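You operate a simulated robot arm through the tools that you are given. There is no shell and no other tool. Be economical: measure what you need, move in short steps, check, and stop when the job is done.

The job below is to be done with a simulated two-armed robot. You get a single attempt, and the scene is never put back.

JOB
Fetch the short green grit cup and set it on the drip tray. Switch the wheel brake off. Turn the timer knob to 5. Close the grit drawer. Switch the compressor switch on. Take the black wheel chock and leave it on the top cap three. Fetch the green brush and set it in the red scrap tray. Do these in any order. Set down upright: short green grit cup, black wheel chock. The wheel brake goes to its stop.
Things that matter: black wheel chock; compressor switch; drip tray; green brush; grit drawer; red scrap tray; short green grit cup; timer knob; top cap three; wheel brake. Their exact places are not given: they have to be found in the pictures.

It is judged by the outcome, as a careful person would: the job done as asked, and still so three seconds after it is handed in. It fails if anything else is knocked over, pushed out of place, dropped, spilled or broken. A push-on lid holds only when it is set on centred and level and pressed home; a screw cap is set on level and turned clockwise until tight.

ROBOT AND FRAMES
Two 7-joint arms with two-finger parallel grippers on one trunk, on a base that drives. Base frame: it is fixed to the floor where the robot stands at the start and does not move with it; the origin is under the middle of the robot, x ahead of it, y to its left, z up. Lengths are in m, angles in rad, forces in N, time in s.
The left shoulder is at the start at [0.062, 0.194, 1.179], the right one opposite. With the tool pointing down near the work surface each hand reaches from about 0.1 to 0.3 m from the robot's upright axis, wherever it stands, measured 20 degrees to its own side. Places, roughly: black wheel chock (11x5x6 cm) [-2.7, 0.9, 0.2]; compressor switch [-1, -2, 0.8]; drip tray (20x13x3 cm) [-2.4, -2.1, 0.8]; green brush (3x3x17 cm) [-1.5, 2.8, 0.9]; grit drawer [-1, -1.5, 0.6]; red scrap tray (31x23x4 cm) [0.5, 2.2, 0.4]; short green grit cup [0.5, 0, 1]; timer knob [-1, -1.3, 0.8]; top cap three [-0.5, 3, 0.25]; wheel brake [-1.1, -0.6, 0.4]. Payload 1.57 kg a hand.
The TCP of each hand is the grasp point between the finger pads, 0.03 m short of the fingertips. In the tool frame z runs along the fingers and y along their closing line. The gripper opens to 0.11 m. The fingers are 0.024 m wide and 0.012 m thick; the gripper's body (0.048 by 0.112 m) begins 0.078 m behind the TCP.
Orientation is told as [roll, pitch, yaw] about the base's x, y, z axes, in that order, counted from this pose: with the fingers straight down and closing along the base's y, the tool's x points along the base's -x, its y along +y and its z along -z.

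CONTROLS
- The arms move only by the tool servo_tool. It takes "left_increments", "right_increments" or both (then of equal length, played together; a hand with none holds still); each is a list of rows, each an object of numbers (a shift or turn left out is 0, a gripper value left out holds the last): "tx", "ty", "tz": the shift along the base's x, y, z in m; "ax", "ay", "az": the turn, a rotation vector about the base's x, y, z in rad. In form: [{"tx": .., "ty": .., "tz": .., "ax": .., "ay": .., "az": ..}, ...]. A call has 1 to 20 rows; each row shifts and turns the commanded pose from where the row before left it. "left_hand" and "right_hand" are, for a hand that has rows, the opening, from 0 (shut) to 1 (fully open), set as the call begins (left out, the last holds). Rows are played at 5 a second. More than 0.05 m and 0.15 rad between two rows, or a gripper value outside its range, and nothing of the call is played. Where a pose cannot be reached the arm comes as near as it can. A force on the tool above 40 N (or 10 N above the force at the start of the call, whichever is more), or a blocked arm, ends the call early, and 0.2 s more pass. The fingers move at their own pace (about 0.072 m/s each) and stop on an object; they squeeze with about 37 N. The grip force told is the motor's: it shows also when the fingers shut on nothing. Time passes only in rows, and 0.2 s behind the last, so rows that do not move let the fingers close. It gives the time, the measured TCP pose, the force on the tool (base axes), the opening and the grip force at its end, in the units of the frame above (readings bear some noise), with the torque about the TCP (base axes, N m) and any sound that the robot's microphone picked up.
- Cameras (640 x 400 px; columns grow to the right, rows downward): "scene" is now at [0.0364, -0.0607, 1.7415]; the picture's right is [-1.00, -0.07, 0.00], its down [-0.07, 0.93, -0.36] and it looks along [0.02, -0.36, -0.93] (base axes); focal length 265 px, centre (320, 200). "left" rides on the left gripper at [0.07, -0.016, -0.141] in its tool frame; the picture's right is [0.23, 0.97, 0.00], its down [-0.85, 0.20, -0.48] and it looks along [-0.47, 0.11, 0.88] (tool axes); focal length 222 px, centre (320, 200). "right" rides on the right gripper at [0.07, 0.016, -0.141] in its tool frame; the picture's right is [-0.23, 0.97, 0.00], its down [-0.85, -0.20, -0.48] and it looks along [-0.47, -0.11, 0.88] (tool axes); focal length 222 px, centre (320, 200).
- capture(camera): a new picture of that camera. It takes no simulated time.
- raise_lower(by): slides the trunk up (or, below 0, down) by that many m; the arms and the scene camera ride with it, the base frame stays. It gives what a move gives, with no picture.
- base_move(legs): drives the robot by 1 to 6 legs, each [ahead, left, turn to the left] in m, m and rad, along the robot's own axes; the way and the turn of a leg run together, so that a leg with both is an arc; at most 1.5 m and 3.142 rad a leg. The arms and the cameras ride along, it lands a little off, and it stops where it bumps. It gives what a move gives.
- turn_head(pan, tilt): turns the head with the scene camera to pan (to the left, within 1.501 rad either way) and tilt (down, from -0.506 to 1.204), counted from straight ahead of the robot. It gives what a move gives.
- locate(camera, pixels): for up to 12 pixels [column, row] of the newest picture of that camera ("zoom" is the newest enlarged one), the place [x, y, z] in the base frame of the surface seen there, good to about 0.003 m. It takes no simulated time.
- close_up(camera, box): a new picture of the part [left, top, right, bottom] of that camera's present view, enlarged. It takes no simulated time.
- close_job(): hands the job in; it is judged then, once.

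Go step by step. Measure first, check grasps and placings, and put right what went wrong. The budget is 110 turns and 92 pictures, counting those below and the enlarged ones. Unless the task says otherwise, let go and move clear before handing in.

The tools are called after "Request:" as a command line: name --argument value ..., lists and objects as JSON in quotes. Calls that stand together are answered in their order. servo_tool: Moves the arms, as the interface text tells. Its arguments: {"type":"object","properties":{"left_increments":{"type":"array","items":{"type":"object","properties":{"tx":{"type":"number"},"ty":{"type":"number"},"tz":{"type":"number"},"ax":{"type":"number"},"ay":{"type":"number"},"az":{"type":"number"}}}},"left_hand":{"type":"number"},"right_increments":{"type":"array","items":{"type":"object","properties":{"tx":{"type":"number"},"ty":{"type":"number"},"tz":{"type":"number"},"ax":{"type":"number"},"ay":{"type":"number"},"az":{"type":"number"}}}},"right_hand":{"type":"number"}},"required":[]} The other tools are called the same way: raise_lower (by) slides the trunk up or down; base_move (legs) drives the base; turn_head (pan, tilt) turns the head that bears the scene camera; capture (camera) takes a picture; locate (camera, pixels) gives the place of the surface under pixels of a picture; close_up (camera, box) takes an enlarged picture of a part of a camera's view; close_job () hands the job in.

At the start:

```text
clock: 0.0
left_tool_pos: [0.4495, -0.014, 1.1641]
left_ee_rot: [0.003, 0.002, 0.0]
left_force: [-0.1, -0.1, 0.7]
left_ft_torque: [0.03, -0.01, 0.03]
left_gripper_width: 0.1099
left_gripper_force: 0.0
right_tool_pos: [0.3451, -0.4439, 1.1799]
right_ee_rot: [0.003, 0.002, 0.001]
right_force: [-1.2, -0.1, 0.4]
right_ft_torque: [0.01, -0.02, 0.02]
right_gripper_width: 0.1099
right_gripper_force: 0.0
trunk travel left (down, up): [-0.775, 0.215]
robot x, y, heading: [0.0046, 0.0004, 0.0]
head pan, tilt: [-1.499, 1.201]
```

scene: 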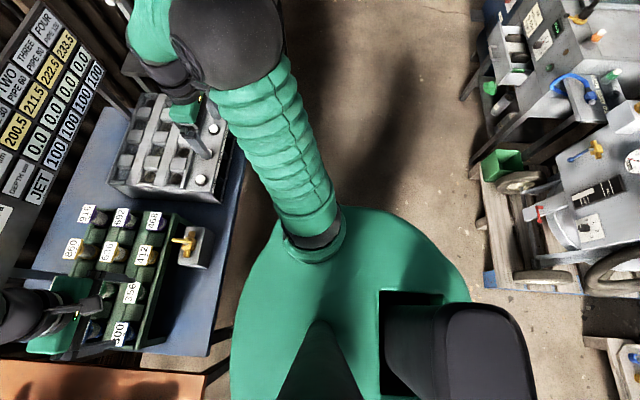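
right: 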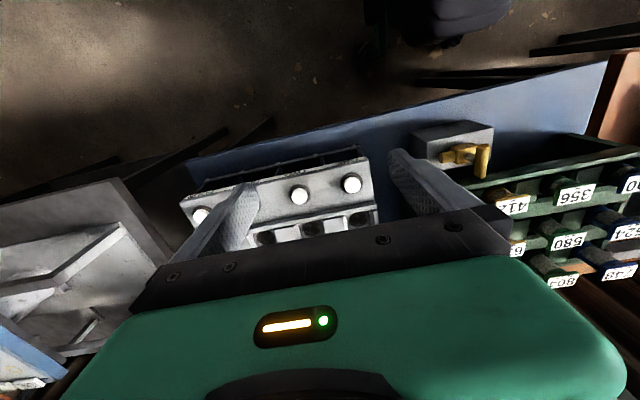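
left: 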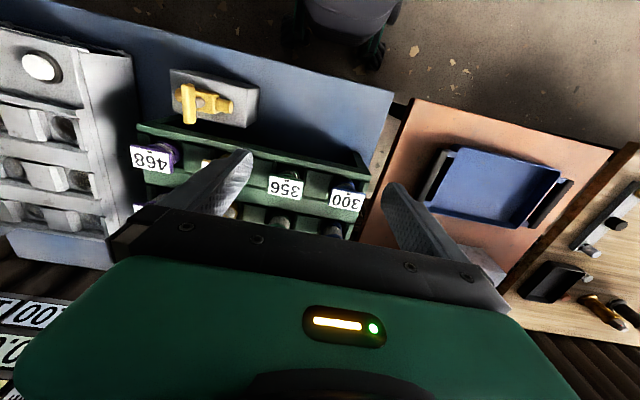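

The cameras show a bench ahead with racks of numbered jars and a machine cart behind on the right. I'll turn the head ahead to find the green cup.

Request:
turn_head --pan 0 --tilt 0.8

Request:
capture --camera "scene"

Request:
turn_head --pan 1.45 --tilt 0.6

Request:
capture --camera "scene"

Request:
turn_head --pan -1.45 --tilt 0.5

Request:
capture --camera "scene"

```text
clock: 1.6
left_tool_pos: [0.4487, -0.0124, 1.165]
left_ee_rot: [0.0, -0.001, -0.003]
left_force: [0.2, 0.1, -0.3]
left_ft_torque: [0.01, 0.02, 0.01]
left_gripper_width: 0.11
left_gripper_force: 0.0
right_tool_pos: [0.3445, -0.4424, 1.1793]
right_ee_rot: [0.001, 0.002, 0.002]
right_force: [0.7, -0.2, 0.9]
right_ft_torque: [-0.02, -0.01, -0.02]
right_gripper_width: 0.1101
right_gripper_force: 0.1
trunk travel left (down, up): [-0.775, 0.215]
robot x, y, heading: [-0.0013, -0.0065, 0.0]
head pan, tilt: [0.0, 0.799]
```

```text
88 pictures are left
```

scene: 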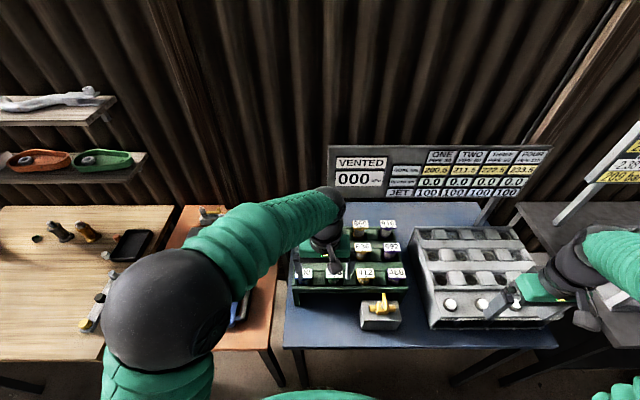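

```text
clock: 3.2
left_tool_pos: [0.4487, -0.0124, 1.1657]
left_ee_rot: [0.001, 0.001, -0.001]
left_force: [0.3, -0.3, -0.5]
left_ft_torque: [-0.03, 0.0, -0.01]
left_gripper_width: 0.1099
left_gripper_force: 0.0
right_tool_pos: [0.3448, -0.4433, 1.1799]
right_ee_rot: [0.0, 0.0, 0.001]
right_force: [-0.1, -0.8, 0.7]
right_ft_torque: [-0.02, -0.01, -0.02]
right_gripper_width: 0.1099
right_gripper_force: 0.0
trunk travel left (down, up): [-0.775, 0.215]
robot x, y, heading: [-0.0025, 0.0022, -0.0]
head pan, tilt: [1.45, 0.6]
```

```text
87 pictures are left
```

scene: 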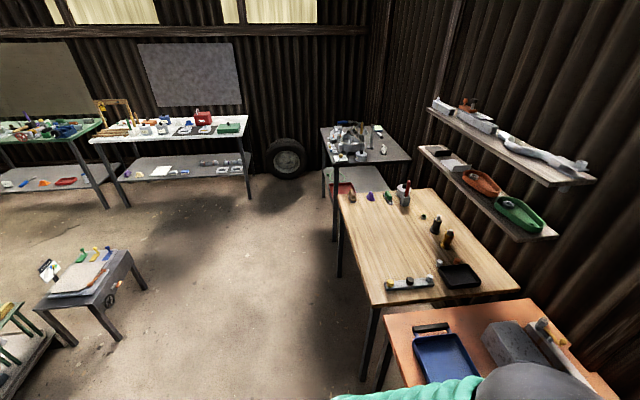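

```text
clock: 5.7
left_tool_pos: [0.4488, -0.0129, 1.1649]
left_ee_rot: [0.0, 0.0, 0.001]
left_force: [-0.1, 0.2, 0.6]
left_ft_torque: [0.03, -0.03, -0.02]
left_gripper_width: 0.1101
left_gripper_force: 0.1
right_tool_pos: [0.3436, -0.4436, 1.1798]
right_ee_rot: [0.002, 0.001, 0.0]
right_force: [0.2, 0.6, 0.0]
right_ft_torque: [0.0, -0.05, -0.02]
right_gripper_width: 0.11
right_gripper_force: 0.1
trunk travel left (down, up): [-0.775, 0.215]
robot x, y, heading: [0.0031, -0.0046, 0.0]
head pan, tilt: [-1.45, 0.499]
```

```text
86 pictures are left
```

scene: 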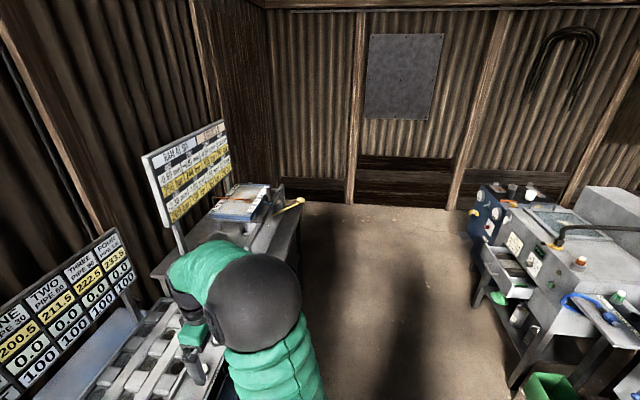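

The rack at about [0.5, 0, 1] holds numbered jars partly hidden by the left arm. I'll look closer.

Request:
turn_head --pan 0 --tilt 0.9

Request:
close_up --camera "scene" --box '[260, 150, 460, 310]'

Request:
close_up --camera "left" --box '[100, 40, 420, 260]'

```text
clock: 7.3
left_tool_pos: [0.4491, -0.013, 1.1634]
left_ee_rot: [0.0, 0.0, 0.0]
left_force: [0.3, 0.4, 0.0]
left_ft_torque: [0.0, 0.03, -0.01]
left_gripper_width: 0.1102
left_gripper_force: 0.1
right_tool_pos: [0.3445, -0.4413, 1.1803]
right_ee_rot: [0.001, -0.001, 0.001]
right_force: [0.6, 0.3, -0.1]
right_ft_torque: [0.03, 0.01, -0.01]
right_gripper_width: 0.1101
right_gripper_force: 0.1
trunk travel left (down, up): [-0.775, 0.215]
robot x, y, heading: [0.002, 0.0005, -0.003]
head pan, tilt: [0.0, 0.901]
```

```text
2.50 times, centred on (360, 230) of scene
```

zoom: 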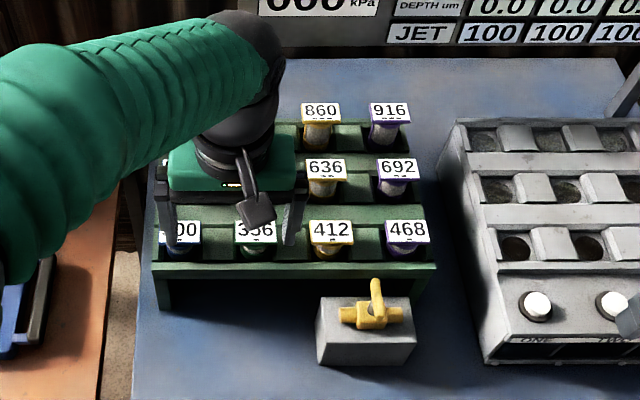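

```text
1.82 times, centred on (260, 150) of left
```

zoom: 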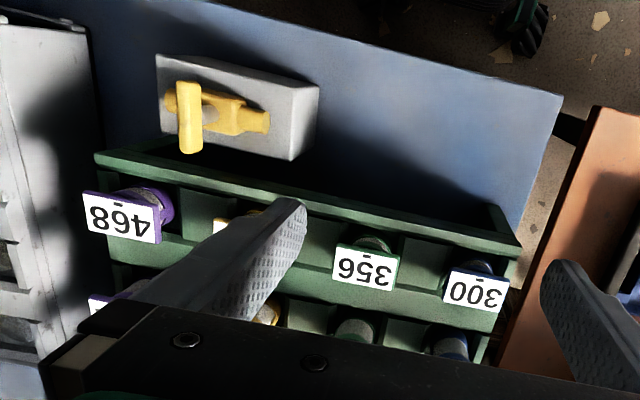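

Columns are navy, green, yellow and purple; the green ones are under the left arm. I'll move the left hand off sideways and up to see them.

Request:
servo_tool --left_increments '[{"ty": 0.04, "tz": 0.02}, {"ty": 0.05}, {"ty": 0.05}, {"ty": 0.05}, {"ty": 0.05}, {"ty": 0.05}]'

Request:
close_up --camera "scene" --box '[260, 150, 460, 275]'

Request:
capture --camera "scene"

```text
clock: 8.7
left_tool_pos: [0.4494, 0.2793, 1.1841]
left_ee_rot: [-0.001, 0.003, -0.001]
left_force: [-0.4, 0.1, 0.2]
left_ft_torque: [-0.02, 0.0, -0.01]
left_gripper_width: 0.1101
left_gripper_force: 0.1
right_tool_pos: [0.3431, -0.4405, 1.1803]
right_ee_rot: [-0.002, -0.002, 0.0]
right_force: [0.1, 0.2, 0.2]
right_ft_torque: [0.02, 0.01, 0.01]
right_gripper_width: 0.11
right_gripper_force: 0.1
trunk travel left (down, up): [-0.775, 0.215]
robot x, y, heading: [0.0016, 0.0011, -0.003]
head pan, tilt: [0.0, 0.901]
```

```text
3.20 times, centred on (360, 212) of scene
```

zoom: 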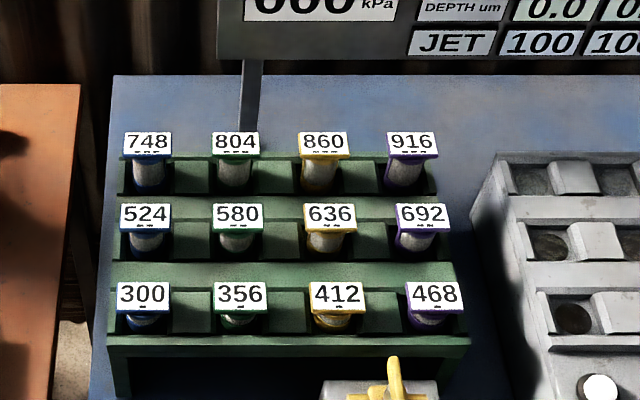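

```text
82 pictures are left
```

scene: 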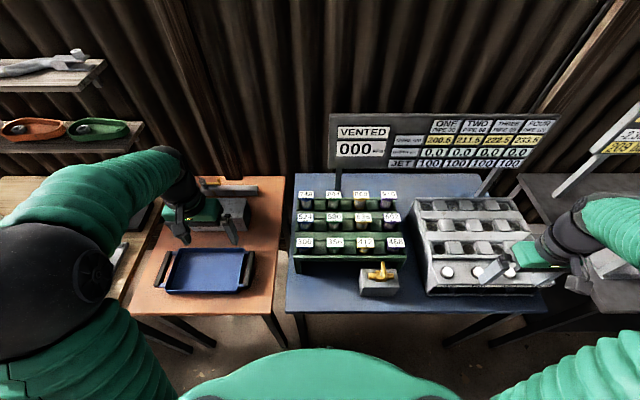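

Front-row green 356 appears the shortest. I'll measure label, cup, and rack heights.

Request:
locate --camera "zoom" --pixels '[[220, 290], [260, 290], [240, 306], [238, 320], [200, 272], [200, 300], [240, 230], [237, 243], [240, 155], [233, 172], [190, 312], [280, 312]]'

Request:
close_up --camera "scene" --box '[300, 220, 380, 270]'

```text
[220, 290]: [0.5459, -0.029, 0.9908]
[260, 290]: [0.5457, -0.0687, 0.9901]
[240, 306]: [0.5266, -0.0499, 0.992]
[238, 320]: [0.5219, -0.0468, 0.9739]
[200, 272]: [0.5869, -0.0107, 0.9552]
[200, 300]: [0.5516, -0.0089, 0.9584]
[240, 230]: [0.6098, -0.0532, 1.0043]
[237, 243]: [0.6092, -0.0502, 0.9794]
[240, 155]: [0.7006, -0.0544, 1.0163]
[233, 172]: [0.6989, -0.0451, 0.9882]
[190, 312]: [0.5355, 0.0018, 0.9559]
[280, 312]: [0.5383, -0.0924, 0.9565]
```

```text
8.00 times, centred on (340, 245) of scene
```

zoom: 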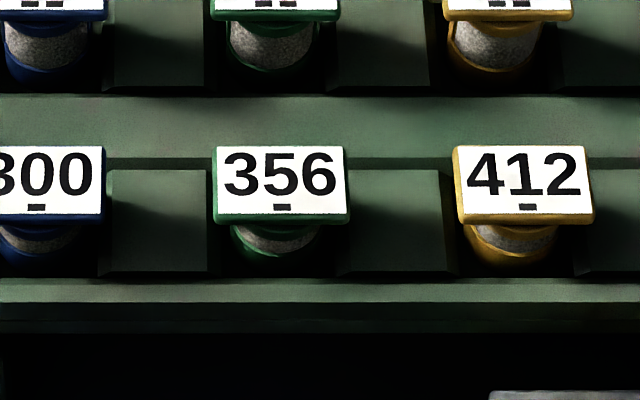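

Front green 356 is clearly shortest (top 0.991 vs 1.004/1.016). I'll measure its plate edges and 300/412 edges.

Request:
locate --camera "zoom" --pixels '[[222, 152], [340, 152], [220, 208], [344, 208], [280, 215], [102, 180], [460, 180], [270, 238], [210, 217], [345, 218]]'

Request:
servo_tool --right_increments '[{"tx": 0.03, "ty": 0.04}, {"tx": 0.03, "ty": 0.04}, {"tx": 0.03, "ty": 0.04}, {"tx": 0.03, "ty": 0.04}, {"tx": 0.03, "ty": 0.04}, {"tx": 0.03, "ty": 0.04}, {"ty": 0.05}, {"ty": 0.05}, {"ty": 0.05}]' --right_hand 0.6

```text
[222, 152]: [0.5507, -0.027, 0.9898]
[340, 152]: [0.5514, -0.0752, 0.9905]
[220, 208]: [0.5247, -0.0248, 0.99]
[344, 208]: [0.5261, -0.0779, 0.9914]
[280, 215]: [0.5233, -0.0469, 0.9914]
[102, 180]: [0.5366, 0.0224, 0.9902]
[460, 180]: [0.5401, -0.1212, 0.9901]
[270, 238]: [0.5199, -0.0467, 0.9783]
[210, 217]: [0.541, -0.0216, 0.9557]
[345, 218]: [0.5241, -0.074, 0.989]
```

```text
clock: 10.7
left_tool_pos: [0.4498, 0.2806, 1.182]
left_ee_rot: [-0.004, 0.001, 0.0]
left_force: [0.5, 0.1, 0.6]
left_ft_torque: [-0.03, 0.02, -0.01]
left_gripper_width: 0.1101
left_gripper_force: 0.0
right_tool_pos: [0.5232, -0.0483, 1.179]
right_ee_rot: [-0.002, 0.001, -0.002]
right_force: [0.6, 0.6, -0.9]
right_ft_torque: [-0.01, 0.04, -0.02]
right_gripper_width: 0.0659
right_gripper_force: 0.0
trunk travel left (down, up): [-0.775, 0.215]
robot x, y, heading: [0.0002, -0.0023, 0.0]
head pan, tilt: [0.0, 0.901]
```

Plate centre is (0.537, -0.050), about 0.054 wide with clear gaps; I'll align with opening 0.75 m·0.11 and descend.

Request:
servo_tool --right_increments '[{"tx": 0.014, "ty": -0.002, "tz": -0.03}, {"tz": -0.05}, {"tz": -0.04}]' --right_hand 0.72

Request:
capture --camera "right"

Request:
close_up --camera "scene" --box '[260, 150, 460, 275]'

```text
clock: 11.5
left_tool_pos: [0.4501, 0.279, 1.184]
left_ee_rot: [0.0, -0.001, 0.0]
left_force: [0.2, 0.9, -0.3]
left_ft_torque: [-0.02, 0.0, -0.01]
left_gripper_width: 0.1102
left_gripper_force: 0.0
right_tool_pos: [0.5371, -0.0518, 1.0579]
right_ee_rot: [-0.003, -0.001, 0.001]
right_force: [0.5, 0.8, -0.2]
right_ft_torque: [-0.03, 0.02, -0.05]
right_gripper_width: 0.0791
right_gripper_force: 0.0
trunk travel left (down, up): [-0.775, 0.215]
robot x, y, heading: [0.0026, 0.0013, 0.001]
head pan, tilt: [0.0, 0.901]
```

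```text
80 pictures are left
```

right: 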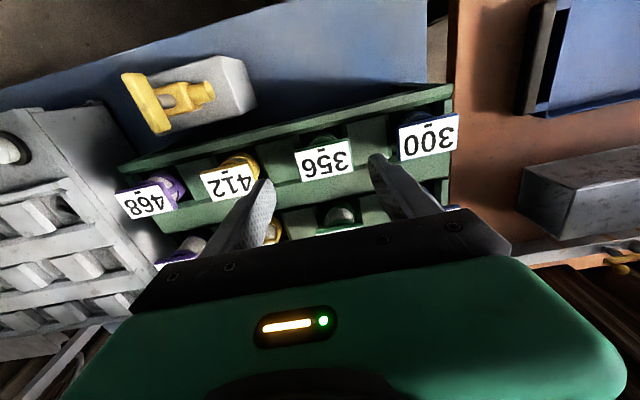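

```text
3.20 times, centred on (360, 212) of scene
```

zoom: 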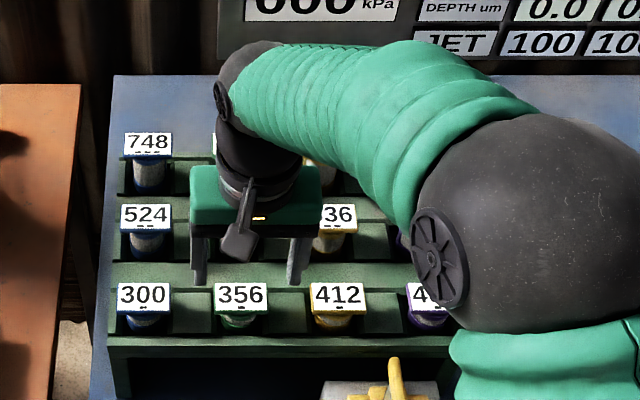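

Fingers straddle the 356 plate between 300 and 412. Descend to plate level and grip.

Request:
servo_tool --right_increments '[{"tz": -0.035}, {"tz": -0.033, "ty": 0.001}]'

Request:
servo_tool --right_increments '[{}, {}, {}, {}]' --right_hand 0

Request:
servo_tool --right_increments '[{"tz": 0.02}, {"tz": 0.04}, {"tz": 0.05}, {"tz": 0.05}]'

Request:
capture --camera "right"

Request:
capture --camera "scene"

```text
clock: 12.1
left_tool_pos: [0.4501, 0.278, 1.1836]
left_ee_rot: [-0.001, 0.002, 0.0]
left_force: [0.2, 0.1, -0.1]
left_ft_torque: [0.01, -0.01, -0.02]
left_gripper_width: 0.1099
left_gripper_force: 0.0
right_tool_pos: [0.5378, -0.0522, 0.9926]
right_ee_rot: [0.0, -0.001, -0.001]
right_force: [-0.6, -0.2, -1.0]
right_ft_torque: [0.01, 0.0, -0.04]
right_gripper_width: 0.0791
right_gripper_force: 0.0
trunk travel left (down, up): [-0.775, 0.215]
robot x, y, heading: [-0.0022, -0.0017, 0.0]
head pan, tilt: [0.0, 0.901]
```

```text
clock: 13.1
left_tool_pos: [0.4489, 0.2785, 1.1835]
left_ee_rot: [-0.002, -0.001, -0.001]
left_force: [0.4, -0.2, -0.4]
left_ft_torque: [0.0, -0.02, 0.0]
left_gripper_width: 0.1103
left_gripper_force: 0.1
right_tool_pos: [0.5367, -0.0519, 0.9925]
right_ee_rot: [-0.001, -0.001, 0.0]
right_force: [-1.5, 0.1, 2.6]
right_ft_torque: [-0.05, 0.05, -0.02]
right_gripper_width: 0.0556
right_gripper_force: 37.0
trunk travel left (down, up): [-0.775, 0.215]
robot x, y, heading: [0.0003, 0.0029, 0.002]
head pan, tilt: [0.0, 0.901]
```

```text
clock: 14.1
left_tool_pos: [0.4492, 0.2783, 1.1847]
left_ee_rot: [-0.002, 0.001, 0.0]
left_force: [-0.5, 0.2, -0.1]
left_ft_torque: [-0.01, -0.03, 0.01]
left_gripper_width: 0.1101
left_gripper_force: 0.0
right_tool_pos: [0.5367, -0.0528, 1.152]
right_ee_rot: [0.0, 0.0, 0.0]
right_force: [-0.1, 1.1, -1.5]
right_ft_torque: [0.0, 0.02, 0.0]
right_gripper_width: 0.0553
right_gripper_force: 36.9
trunk travel left (down, up): [-0.775, 0.215]
robot x, y, heading: [0.0009, 0.0028, -0.003]
head pan, tilt: [0.0, 0.901]
```

```text
78 pictures are left
```

right: 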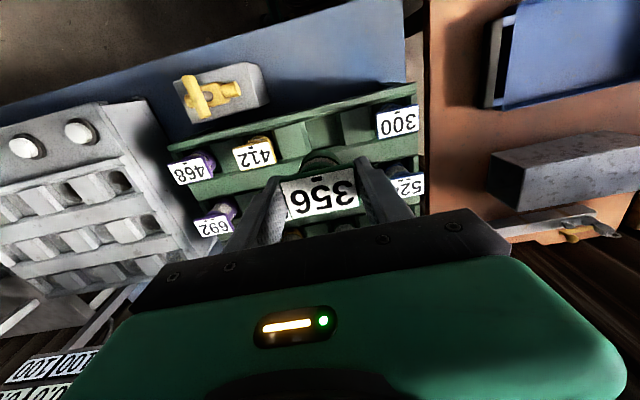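

```text
77 pictures are left
```

scene: 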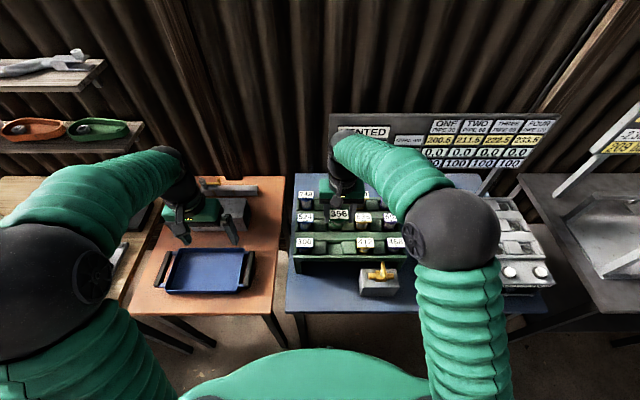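

Cup 356 is firmly held. Tuck both hands, back off from the bench and turn round to see the machine area.

Request:
servo_tool --right_increments '[{"tz": 0.05}, {"tx": -0.04, "ty": -0.03}, {"tx": -0.04, "ty": -0.03}, {"tx": -0.04, "ty": -0.03}, {"tx": -0.04, "ty": -0.03}, {"ty": -0.03}]' --left_increments '[{"tz": 0.03}, {"tx": -0.03}, {"tx": -0.03}, {"tx": -0.03}, {}, {}]'

Request:
base_move --legs '[[-0.35, 0, 0], [0, 0, 3.14]]'

Request:
turn_head --pan 0.7 --tilt 0.5

Request:
capture --camera "scene"

Request:
turn_head --pan -0.4 --tilt 0.5

Request:
capture --camera "scene"

```text
clock: 15.5
left_tool_pos: [0.3612, 0.2783, 1.2135]
left_ee_rot: [0.0, 0.003, 0.0]
left_force: [0.3, -0.3, 0.6]
left_ft_torque: [-0.02, 0.02, -0.01]
left_gripper_width: 0.1098
left_gripper_force: 0.1
right_tool_pos: [0.3799, -0.2049, 1.2035]
right_ee_rot: [0.0, 0.003, -0.001]
right_force: [0.3, -0.6, -2.6]
right_ft_torque: [-0.02, 0.0, -0.03]
right_gripper_width: 0.0555
right_gripper_force: 37.0
trunk travel left (down, up): [-0.775, 0.215]
robot x, y, heading: [-0.0026, 0.0035, 0.002]
head pan, tilt: [0.0, 0.901]
```

```text
clock: 25.1
left_tool_pos: [-0.7044, -0.2823, 1.2143]
left_ee_rot: [0.0, 0.001, -3.133]
left_force: [-0.7, 0.0, 0.0]
left_ft_torque: [-0.03, 0.01, 0.01]
left_gripper_width: 0.11
left_gripper_force: 0.1
right_tool_pos: [-0.7262, 0.2, 1.2027]
right_ee_rot: [0.0, 0.0, -3.133]
right_force: [-0.3, 0.3, -3.1]
right_ft_torque: [0.03, 0.01, -0.02]
right_gripper_width: 0.055
right_gripper_force: 36.4
trunk travel left (down, up): [-0.775, 0.215]
robot x, y, heading: [-0.3458, -0.0005, -3.135]
head pan, tilt: [0.0, 0.901]
```

```text
clock: 26.1
left_tool_pos: [-0.703, -0.2827, 1.2138]
left_ee_rot: [0.0, -0.001, -3.133]
left_force: [0.8, 0.1, 0.2]
left_ft_torque: [-0.02, -0.01, 0.01]
left_gripper_width: 0.1101
left_gripper_force: 0.0
right_tool_pos: [-0.7266, 0.1992, 1.2043]
right_ee_rot: [-0.001, -0.001, -3.133]
right_force: [-0.4, -0.7, -2.4]
right_ft_torque: [0.0, 0.03, -0.02]
right_gripper_width: 0.0557
right_gripper_force: 37.3
trunk travel left (down, up): [-0.775, 0.215]
robot x, y, heading: [-0.3499, -0.0003, -3.134]
head pan, tilt: [0.7, 0.499]
```

```text
76 pictures are left
```

scene: 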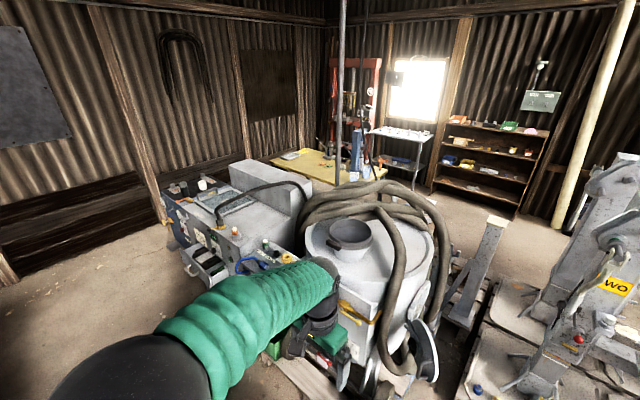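

```text
clock: 27.5
left_tool_pos: [-0.7031, -0.2822, 1.214]
left_ee_rot: [0.0, 0.0, -3.134]
left_force: [-0.4, -0.1, -0.3]
left_ft_torque: [0.01, -0.02, 0.04]
left_gripper_width: 0.1099
left_gripper_force: 0.1
right_tool_pos: [-0.7269, 0.1988, 1.2039]
right_ee_rot: [-0.001, 0.0, -3.134]
right_force: [-0.7, -0.1, -3.1]
right_ft_torque: [-0.01, -0.03, 0.02]
right_gripper_width: 0.0552
right_gripper_force: 37.2
trunk travel left (down, up): [-0.775, 0.215]
robot x, y, heading: [-0.3456, -0.0015, -3.137]
head pan, tilt: [-0.4, 0.499]
```

```text
75 pictures are left
```

scene: 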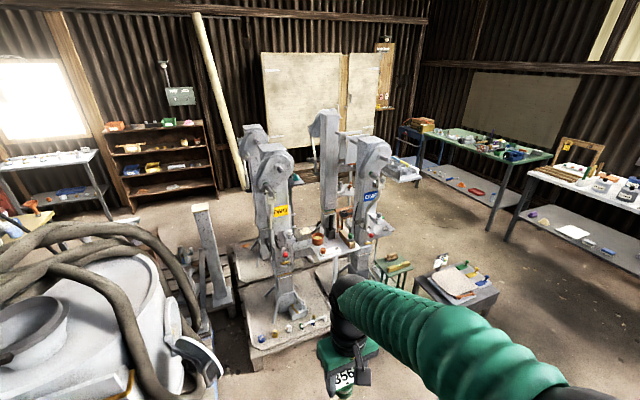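

The panel machine is at left of the first view; the brown jacks ("TWO", "FOUR") are straight ahead, with blaster pot between. I'll measure a few obstacles, then back off slightly and strafe toward the panel.

Request:
locate --camera "scene" --pixels '[[40, 320], [100, 300], [60, 232], [200, 370], [250, 370], [280, 335], [305, 325], [350, 380], [470, 290], [395, 275], [110, 380]]'

Request:
turn_head --pan 1.0 --tilt 0.6

Request:
capture --camera "scene"

```text
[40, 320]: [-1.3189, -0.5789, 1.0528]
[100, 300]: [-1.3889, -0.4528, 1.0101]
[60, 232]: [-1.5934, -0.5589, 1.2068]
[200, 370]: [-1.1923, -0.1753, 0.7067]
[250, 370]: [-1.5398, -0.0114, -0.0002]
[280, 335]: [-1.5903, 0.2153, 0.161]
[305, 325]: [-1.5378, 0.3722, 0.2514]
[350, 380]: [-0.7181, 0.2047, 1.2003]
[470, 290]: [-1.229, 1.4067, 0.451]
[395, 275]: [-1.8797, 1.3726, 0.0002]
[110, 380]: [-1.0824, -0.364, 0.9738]
```

```text
clock: 29.0
left_tool_pos: [-0.7037, -0.2823, 1.2156]
left_ee_rot: [0.001, 0.0, -3.133]
left_force: [-0.7, 0.7, 0.0]
left_ft_torque: [0.02, -0.01, -0.04]
left_gripper_width: 0.1102
left_gripper_force: 0.2
right_tool_pos: [-0.7252, 0.1999, 1.2035]
right_ee_rot: [0.001, 0.0, -3.133]
right_force: [-0.5, -0.8, -1.8]
right_ft_torque: [0.0, -0.01, 0.01]
right_gripper_width: 0.0552
right_gripper_force: 36.7
trunk travel left (down, up): [-0.775, 0.215]
robot x, y, heading: [-0.3444, 0.0012, -3.132]
head pan, tilt: [1.0, 0.6]
```

```text
74 pictures are left
```

scene: 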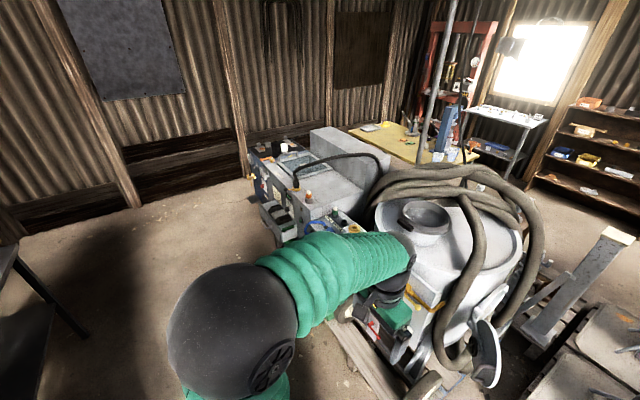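

Check the corridor width before strafing.

Request:
locate --camera "scene" --pixels '[[15, 262], [82, 338], [345, 355], [370, 385], [262, 205], [268, 235], [285, 237], [415, 155], [385, 130]]'

```text
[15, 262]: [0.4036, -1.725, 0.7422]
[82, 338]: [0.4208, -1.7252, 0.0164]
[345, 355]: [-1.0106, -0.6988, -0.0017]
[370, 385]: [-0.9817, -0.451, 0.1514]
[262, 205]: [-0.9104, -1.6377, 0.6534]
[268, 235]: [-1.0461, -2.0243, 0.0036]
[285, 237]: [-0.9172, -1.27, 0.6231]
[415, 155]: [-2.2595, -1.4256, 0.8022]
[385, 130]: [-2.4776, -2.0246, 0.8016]
```

Corridor spans x −0.91 to 0.40. Back slightly and strafe left 1.4 m to face the panel.

Request:
base_move --legs '[[-0.12, 0, 0], [0, 1.4, 0]]'

Request:
turn_head --pan 0 --tilt 0.75

Request:
capture --camera "scene"

```text
clock: 36.8
left_tool_pos: [-0.5649, -1.6792, 1.2131]
left_ee_rot: [-0.001, 0.001, -3.124]
left_force: [-0.4, 0.3, -0.5]
left_ft_torque: [0.01, 0.02, -0.01]
left_gripper_width: 0.1102
left_gripper_force: 0.0
right_tool_pos: [-0.5914, -1.1966, 1.2024]
right_ee_rot: [0.002, 0.0, -3.125]
right_force: [0.3, 0.3, -2.5]
right_ft_torque: [-0.05, 0.03, 0.01]
right_gripper_width: 0.0554
right_gripper_force: 37.3
trunk travel left (down, up): [-0.775, 0.215]
robot x, y, heading: [-0.2075, -1.3941, -3.126]
head pan, tilt: [1.0, 0.6]
```

```text
clock: 38.1
left_tool_pos: [-0.5626, -1.68, 1.2148]
left_ee_rot: [0.001, 0.0, -3.124]
left_force: [-0.7, -1.7, -0.9]
left_ft_torque: [0.01, 0.01, -0.01]
left_gripper_width: 0.1102
left_gripper_force: 0.1
right_tool_pos: [-0.5891, -1.1986, 1.2036]
right_ee_rot: [0.001, 0.0, -3.126]
right_force: [-0.6, -0.1, -2.1]
right_ft_torque: [0.0, 0.03, -0.01]
right_gripper_width: 0.0554
right_gripper_force: 36.9
trunk travel left (down, up): [-0.775, 0.215]
robot x, y, heading: [-0.2052, -1.3981, -3.121]
head pan, tilt: [0.0, 0.75]
```

```text
73 pictures are left
```

scene: 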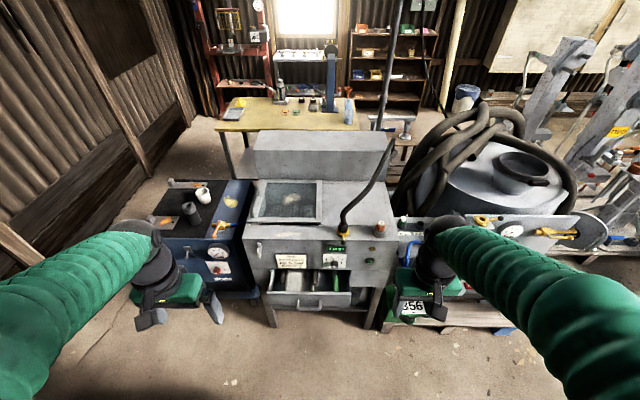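

The grit drawer is open at (310,297), the panel above it carries the knob, and the blue compressor is at left. Close-ups of each.

Request:
close_up --camera "scene" --box '[240, 215, 400, 315]'

Request:
locate --camera "zoom" --pixels '[[384, 130], [320, 320], [440, 320], [440, 355], [180, 320], [100, 315], [310, 120], [450, 120], [320, 230], [200, 180]]'

Request:
close_up --camera "scene" --box '[150, 170, 270, 300]'

Request:
locate --camera "zoom" --pixels '[[320, 260], [350, 310], [260, 120], [320, 200]]'

```text
4.00 times, centred on (320, 265) of scene
```

zoom: 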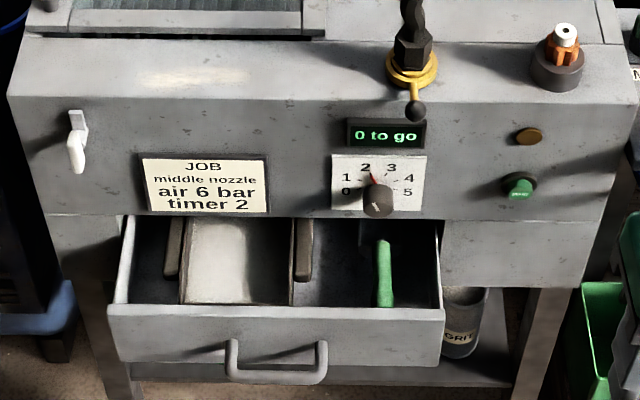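

```text
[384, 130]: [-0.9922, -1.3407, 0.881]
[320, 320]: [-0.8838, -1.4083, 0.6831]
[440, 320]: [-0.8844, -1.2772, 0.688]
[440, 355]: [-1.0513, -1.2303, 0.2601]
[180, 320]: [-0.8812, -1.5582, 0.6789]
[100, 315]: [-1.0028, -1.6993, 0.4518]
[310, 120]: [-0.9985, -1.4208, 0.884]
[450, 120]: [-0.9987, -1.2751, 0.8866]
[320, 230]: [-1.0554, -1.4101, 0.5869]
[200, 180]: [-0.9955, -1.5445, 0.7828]
```

```text
3.08 times, centred on (210, 235) of scene
```

zoom: 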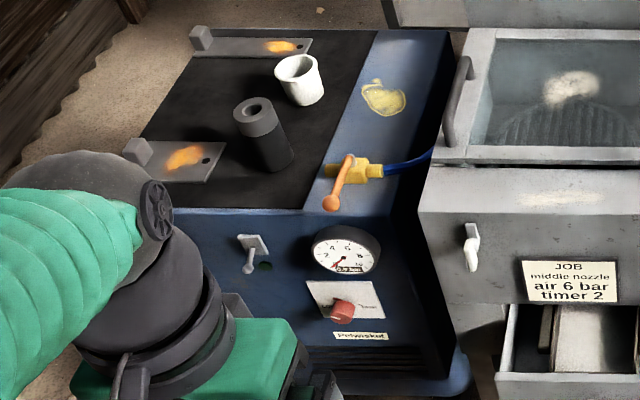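

```text
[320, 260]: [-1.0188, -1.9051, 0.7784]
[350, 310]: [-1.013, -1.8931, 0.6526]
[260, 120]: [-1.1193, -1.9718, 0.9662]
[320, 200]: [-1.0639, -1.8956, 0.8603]
```

Toggle on the blue compressor at zoom (250,252) is down; drawer is open at x≈-0.88; knob points about 2. I'll shift the base so the left hand is before the drawer, lower the trunk, and pitch the left tool forward.

Request:
locate --camera "zoom" --pixels '[[250, 240], [250, 262], [240, 243], [265, 266], [260, 242]]'

Request:
close_up --camera "scene" --box '[290, 240, 370, 315]'

Request:
locate --camera "zoom" --pixels '[[230, 300], [145, 310], [340, 310], [230, 245], [340, 105], [340, 115], [330, 95], [300, 75], [400, 75], [320, 65], [370, 62]]'

Request:
base_move --legs '[[0, -0.22, 0]]'

Request:
raise_lower --by -0.3

Request:
servo_tool --left_increments '[{"ay": 0.143}, {"ay": 0.143}, {"ay": 0.143}, {"ay": 0.143}, {"ay": 0.143}, {"ay": 0.143}, {"ay": 0.143}, {"ay": 0.143}, {"ay": 0.143}, {"ay": 0.143}, {"ay": 0.141}]' --right_increments '[{"tz": 0.03}, {"tz": 0.03}, {"tz": 0.03}, {"tz": 0.03}, {"tz": 0.03}, {}, {}, {}, {}, {}, {}]' --left_hand 0

Request:
capture --camera "scene"

```text
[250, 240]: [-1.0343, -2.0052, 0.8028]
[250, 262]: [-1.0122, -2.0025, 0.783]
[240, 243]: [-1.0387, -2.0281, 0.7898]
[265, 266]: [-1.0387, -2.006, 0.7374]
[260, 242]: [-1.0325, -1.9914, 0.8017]
```

```text
5.33 times, centred on (330, 278) of scene
```

zoom: 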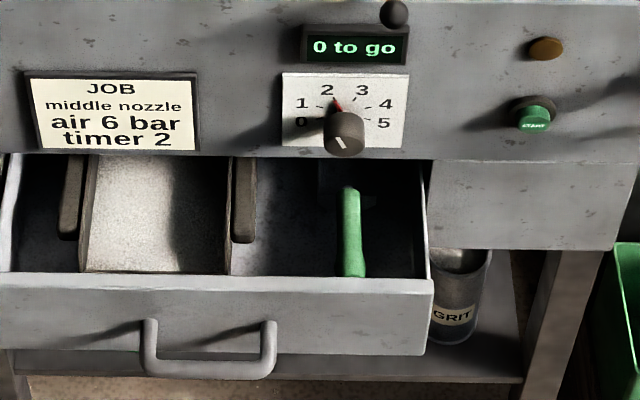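

```text
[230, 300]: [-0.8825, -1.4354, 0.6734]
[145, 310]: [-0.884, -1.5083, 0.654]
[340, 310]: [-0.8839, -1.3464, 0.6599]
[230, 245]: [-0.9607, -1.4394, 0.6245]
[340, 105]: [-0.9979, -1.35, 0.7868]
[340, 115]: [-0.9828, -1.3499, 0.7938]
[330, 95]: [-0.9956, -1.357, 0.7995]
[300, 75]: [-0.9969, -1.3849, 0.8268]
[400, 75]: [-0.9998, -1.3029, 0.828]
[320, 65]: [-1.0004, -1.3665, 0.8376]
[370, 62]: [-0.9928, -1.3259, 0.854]
```

```text
clock: 39.8
left_tool_pos: [-0.5665, -1.4658, 1.2135]
left_ee_rot: [-0.005, -0.001, -3.124]
left_force: [0.1, -0.7, -0.6]
left_ft_torque: [0.05, 0.04, -0.03]
left_gripper_width: 0.1101
left_gripper_force: 0.0
right_tool_pos: [-0.5935, -0.9835, 1.2037]
right_ee_rot: [-0.003, 0.0, -3.124]
right_force: [0.1, -1.2, -3.1]
right_ft_torque: [0.04, -0.01, -0.04]
right_gripper_width: 0.0556
right_gripper_force: 36.7
trunk travel left (down, up): [-0.775, 0.215]
robot x, y, heading: [-0.2115, -1.1785, -3.125]
head pan, tilt: [0.0, 0.75]
```

```text
clock: 42.8
left_tool_pos: [-0.5648, -1.4618, 0.9147]
left_ee_rot: [0.0, 0.002, -3.123]
left_force: [-0.4, -0.6, -1.2]
left_ft_torque: [0.0, -0.03, -0.01]
left_gripper_width: 0.11
left_gripper_force: 0.0
right_tool_pos: [-0.5933, -0.979, 0.9045]
right_ee_rot: [0.001, -0.003, -3.124]
right_force: [0.5, 1.0, -2.5]
right_ft_torque: [0.02, 0.01, 0.01]
right_gripper_width: 0.0556
right_gripper_force: 37.1
trunk travel left (down, up): [-0.475, 0.515]
robot x, y, heading: [-0.2125, -1.1759, -3.128]
head pan, tilt: [0.0, 0.75]
```

```text
clock: 45.2
left_tool_pos: [-0.6873, -1.5485, 0.9598]
left_ee_rot: [-1.655, -1.552, -1.49]
left_force: [-0.6, -0.9, -0.1]
left_ft_torque: [0.02, 0.01, 0.02]
left_gripper_width: 0.0
left_gripper_force: 21.4
left hand out of reach, approached as far as the arm can: row 4, 5, 6, 7, 8, 9, 10
right_tool_pos: [-0.5944, -0.9807, 1.0529]
right_ee_rot: [-0.003, 0.0, -3.124]
right_force: [0.1, -0.2, -2.6]
right_ft_torque: [0.0, 0.01, 0.01]
right_gripper_width: 0.0555
right_gripper_force: 37.1
trunk travel left (down, up): [-0.475, 0.515]
robot x, y, heading: [-0.2115, -1.178, -3.121]
head pan, tilt: [0.0, 0.75]
```

```text
69 pictures are left
```

scene: 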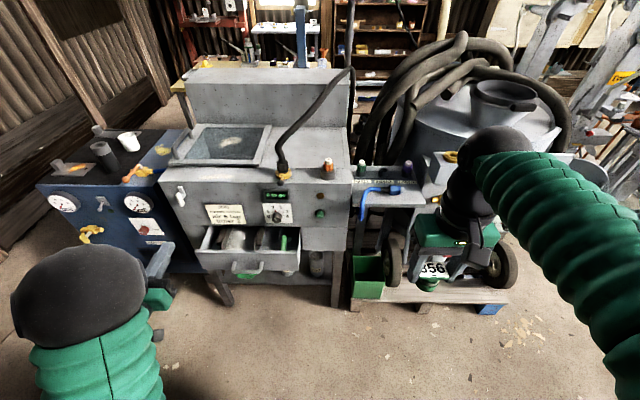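

Left tool is now horizontal at (-0.687,-1.549,0.960). I'll lower it to the drawer-face height (~0.672) in line with y −1.45.

Request:
servo_tool --left_increments '[{"tz": -0.048, "ty": 0.016}, {"tz": -0.048, "ty": 0.016}, {"tz": -0.048, "ty": 0.016}, {"tz": -0.048, "ty": 0.016}, {"tz": -0.048, "ty": 0.016}, {"tz": -0.045, "ty": 0.016}]'

Request:
capture --camera "left"

```text
refused: row 1 steps farther than a row can; nothing moved
```

```text
68 pictures are left
```

left: 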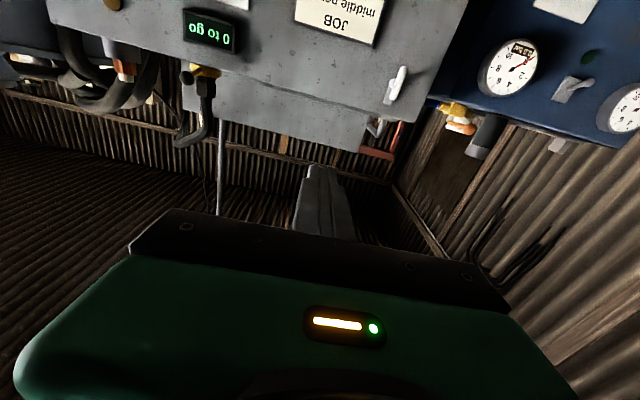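

Step slightly too long; repeat with shorter rows.

Request:
servo_tool --left_increments '[{"tz": -0.04, "ty": 0.014}, {"tz": -0.04, "ty": 0.014}, {"tz": -0.04, "ty": 0.014}, {"tz": -0.04, "ty": 0.014}, {"tz": -0.04, "ty": 0.014}, {"tz": -0.04, "ty": 0.014}, {"tz": -0.045, "ty": 0.012}]'

Request:
capture --camera "scene"

```text
clock: 46.8
left_tool_pos: [-0.7154, -1.4942, 0.6871]
left_ee_rot: [-1.525, -1.544, -1.628]
left_force: [0.2, -0.1, 0.1]
left_ft_torque: [0.0, 0.02, 0.0]
left_gripper_width: 0.0002
left_gripper_force: 21.4
left hand out of reach, approached as far as the arm can: row 1, 4, 5, 6, 7
right_tool_pos: [-0.5934, -0.9799, 1.0544]
right_ee_rot: [-0.003, 0.0, -3.125]
right_force: [0.0, -0.4, -2.6]
right_ft_torque: [0.05, -0.03, 0.01]
right_gripper_width: 0.0556
right_gripper_force: 37.1
trunk travel left (down, up): [-0.475, 0.515]
robot x, y, heading: [-0.2128, -1.1796, -3.125]
head pan, tilt: [0.0, 0.75]
```

```text
67 pictures are left
```

scene: 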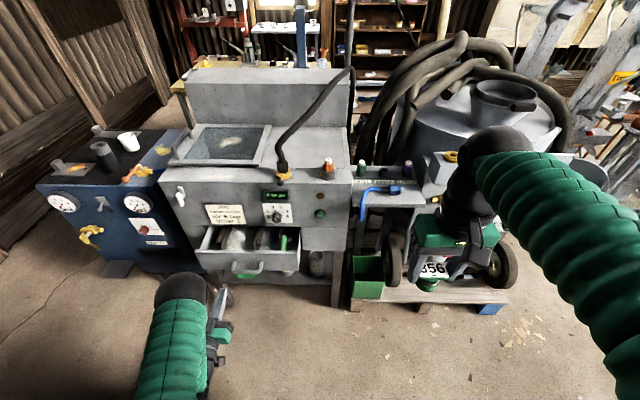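

Left hand is at (-0.715,-1.494,0.687). Align to y −1.45, z 0.675 and push the drawer in.

Request:
servo_tool --left_increments '[{"tx": -0.03, "ty": 0.02, "tz": -0.006}, {"tx": -0.03, "ty": 0.022, "tz": -0.006}, {"tx": -0.03}, {"tx": -0.03}]'

Request:
capture --camera "left"

```text
clock: 47.8
left_tool_pos: [-0.8337, -1.4996, 0.6845]
left_ee_rot: [-1.523, -1.547, -1.628]
left_force: [-0.6, -0.8, 0.0]
left_ft_torque: [0.02, -0.04, 0.02]
left_gripper_width: 0.0
left_gripper_force: 21.1
left hand out of reach, approached as far as the arm can: row 1, 2, 3
right_tool_pos: [-0.5939, -0.9793, 1.0543]
right_ee_rot: [0.0, 0.0, -3.124]
right_force: [-1.0, -0.5, -2.9]
right_ft_torque: [0.02, -0.06, 0.03]
right_gripper_width: 0.0558
right_gripper_force: 37.1
trunk travel left (down, up): [-0.475, 0.515]
robot x, y, heading: [-0.2119, -1.1743, -3.127]
head pan, tilt: [0.0, 0.75]
```

```text
66 pictures are left
```

left: 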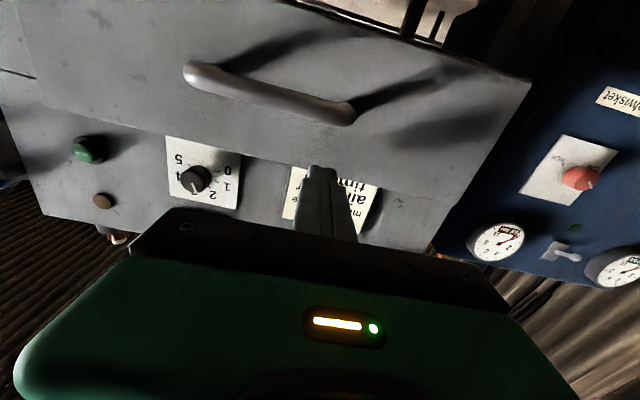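

In reach now. Adjust down and toward centre, then push slowly.

Request:
servo_tool --left_increments '[{"ty": 0.02, "tz": -0.007}, {"ty": 0.025, "tz": -0.006}]'

Request:
servo_tool --left_increments '[{"tx": -0.02}, {"tx": -0.02}, {"tx": -0.02}, {"tx": -0.02}, {"tx": -0.02}, {"tx": -0.02}, {"tx": -0.02}]'

Request:
capture --camera "scene"

```text
clock: 48.4
left_tool_pos: [-0.8335, -1.4927, 0.676]
left_ee_rot: [-1.501, -1.544, -1.66]
left_force: [-0.1, -0.3, 0.3]
left_ft_torque: [-0.01, 0.0, 0.02]
left_gripper_width: 0.0003
left_gripper_force: 21.0
left hand out of reach, approached as far as the arm can: row 1, 2
right_tool_pos: [-0.5925, -0.9792, 1.054]
right_ee_rot: [0.0, 0.0, -3.124]
right_force: [-0.3, -0.4, -2.1]
right_ft_torque: [-0.02, -0.03, 0.0]
right_gripper_width: 0.0555
right_gripper_force: 37.1
trunk travel left (down, up): [-0.475, 0.515]
robot x, y, heading: [-0.2127, -1.1759, -3.122]
head pan, tilt: [0.0, 0.75]
```

```text
clock: 50.0
left_tool_pos: [-0.9693, -1.4997, 0.6758]
left_ee_rot: [-1.736, -1.555, -1.406]
left_force: [0.4, 0.2, -0.9]
left_ft_torque: [0.02, 0.02, -0.04]
left_gripper_width: 0.0
left_gripper_force: 21.4
left hand out of reach, approached as far as the arm can: row 1
right_tool_pos: [-0.5925, -0.9789, 1.0547]
right_ee_rot: [-0.001, -0.003, -3.123]
right_force: [0.1, 0.2, -3.5]
right_ft_torque: [-0.04, -0.05, -0.01]
right_gripper_width: 0.0555
right_gripper_force: 37.6
trunk travel left (down, up): [-0.475, 0.515]
robot x, y, heading: [-0.2102, -1.1719, -3.126]
head pan, tilt: [0.0, 0.75]
stopped in row 7 (left hand): the force on the tool passed its limit at 61 N (the readings are from after the stop); the commanded pose is now the measured one
```

```text
65 pictures are left
```

scene: 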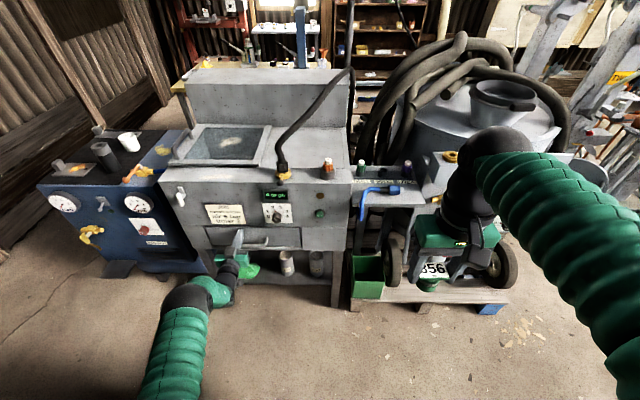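

Drawer is shut flush (tip stopped at x≈-0.999). Retract, shift the base 0.15 m right, and take a close-up of the dial.

Request:
servo_tool --left_increments '[{"tx": 0.04}, {"tx": 0.04}, {"tx": 0.04, "tz": 0.02}, {"tz": 0.04}, {"tz": 0.04}]'

Request:
base_move --legs '[[0, -0.15, 0]]'

Request:
close_up --camera "scene" --box '[180, 160, 300, 235]'

```text
clock: 51.2
left_tool_pos: [-0.849, -1.4991, 0.7768]
left_ee_rot: [-1.739, -1.553, -1.403]
left_force: [-0.8, 0.0, 0.4]
left_ft_torque: [0.0, -0.01, 0.02]
left_gripper_width: 0.0
left_gripper_force: 21.0
right_tool_pos: [-0.5915, -0.9794, 1.0534]
right_ee_rot: [0.001, -0.002, -3.122]
right_force: [-0.6, 0.0, -2.0]
right_ft_torque: [0.04, -0.02, 0.01]
right_gripper_width: 0.0556
right_gripper_force: 37.1
trunk travel left (down, up): [-0.475, 0.515]
robot x, y, heading: [-0.2141, -1.1762, -3.116]
head pan, tilt: [0.0, 0.75]
```

```text
clock: 52.6
left_tool_pos: [-0.852, -1.3496, 0.7755]
left_ee_rot: [-1.697, -1.551, -1.448]
left_force: [-0.2, 0.6, -0.2]
left_ft_torque: [-0.05, 0.0, 0.02]
left_gripper_width: 0.0001
left_gripper_force: 21.3
right_tool_pos: [-0.5965, -0.8302, 1.055]
right_ee_rot: [-0.004, -0.001, -3.123]
right_force: [-0.3, 0.4, -1.9]
right_ft_torque: [-0.01, 0.02, -0.01]
right_gripper_width: 0.0557
right_gripper_force: 36.8
trunk travel left (down, up): [-0.475, 0.515]
robot x, y, heading: [-0.2156, -1.0241, -3.124]
head pan, tilt: [0.0, 0.75]
```

```text
5.33 times, centred on (240, 198) of scene
```

zoom: 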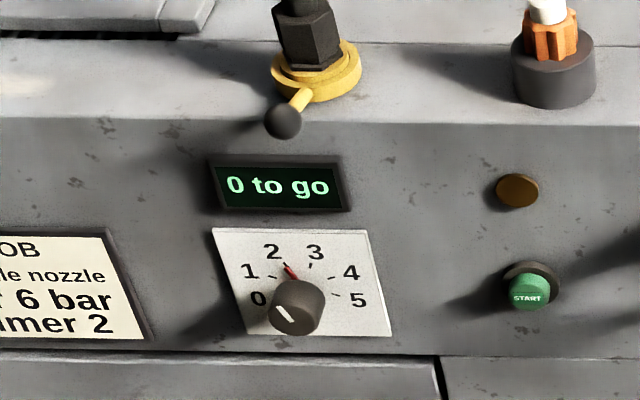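

I'll enlarge the dial further and locate tick positions.

Request:
close_up --camera "scene" --box '[216, 200, 260, 228]'

Request:
locate --camera "zoom" --pixels '[[300, 240], [320, 290], [270, 180], [390, 170], [465, 215], [480, 290], [220, 210], [240, 285], [330, 240], [260, 330], [480, 380], [100, 60]]'

Request:
capture --camera "left"

```text
14.29 times, centred on (238, 214) of scene
```

zoom: 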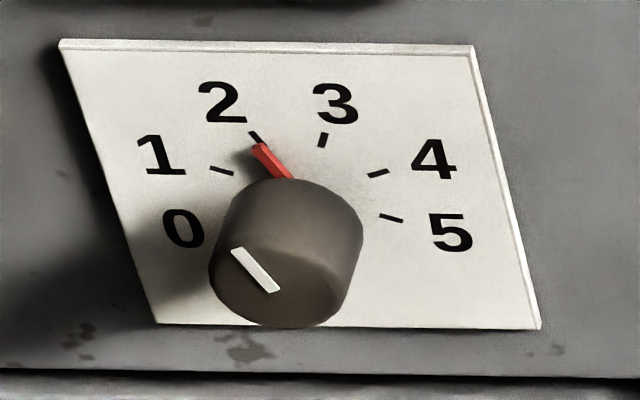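

```text
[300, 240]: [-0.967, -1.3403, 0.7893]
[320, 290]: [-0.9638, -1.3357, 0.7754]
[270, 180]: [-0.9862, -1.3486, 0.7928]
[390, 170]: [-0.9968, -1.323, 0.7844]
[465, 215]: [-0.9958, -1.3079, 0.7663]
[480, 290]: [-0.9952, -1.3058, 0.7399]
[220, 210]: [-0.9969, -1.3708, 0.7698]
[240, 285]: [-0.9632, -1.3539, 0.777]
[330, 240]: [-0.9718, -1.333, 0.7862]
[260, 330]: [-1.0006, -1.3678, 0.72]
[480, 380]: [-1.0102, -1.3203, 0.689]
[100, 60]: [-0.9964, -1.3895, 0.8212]
```

```text
62 pictures are left
```

left: 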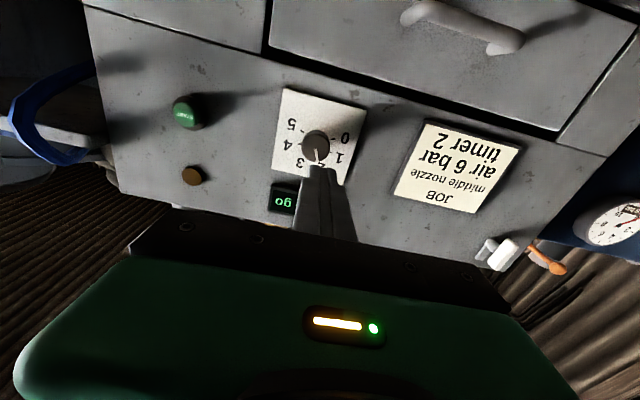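

The pointer is at 2; from tick positions marks are ~40° apart, so 5 is 120° clockwise. Knob axis ≈ (y −1.347, z 0.771), face at x −0.963. I'll pre-rotate the wrist +60° with fingers half open.

Request:
servo_tool --left_increments '[{"ax": 0.15}, {"ax": 0.15}, {"ax": 0.15}, {"ax": 0.15}, {"ax": 0.15}, {"ax": 0.15}, {"ax": 0.147, "ty": 0.002, "tz": -0.004}]' --left_hand 0.55

Request:
capture --camera "left"

```text
clock: 54.2
left_tool_pos: [-0.8516, -1.3457, 0.7715]
left_ee_rot: [-1.572, -0.506, -1.567]
left_force: [0.2, 0.4, 0.3]
left_ft_torque: [0.0, 0.0, -0.01]
left_gripper_width: 0.0606
left_gripper_force: 0.0
right_tool_pos: [-0.5954, -0.8275, 1.0541]
right_ee_rot: [0.002, -0.001, -3.122]
right_force: [0.2, 0.2, -3.2]
right_ft_torque: [0.05, -0.04, 0.01]
right_gripper_width: 0.0555
right_gripper_force: 37.2
trunk travel left (down, up): [-0.475, 0.515]
robot x, y, heading: [-0.2202, -1.0254, -3.117]
head pan, tilt: [0.0, 0.75]
```

```text
61 pictures are left
```

left: 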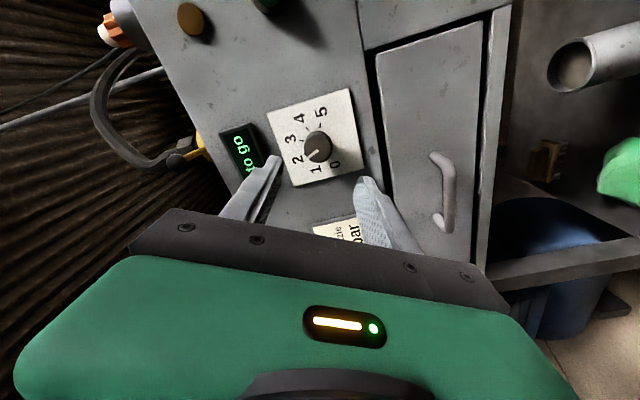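

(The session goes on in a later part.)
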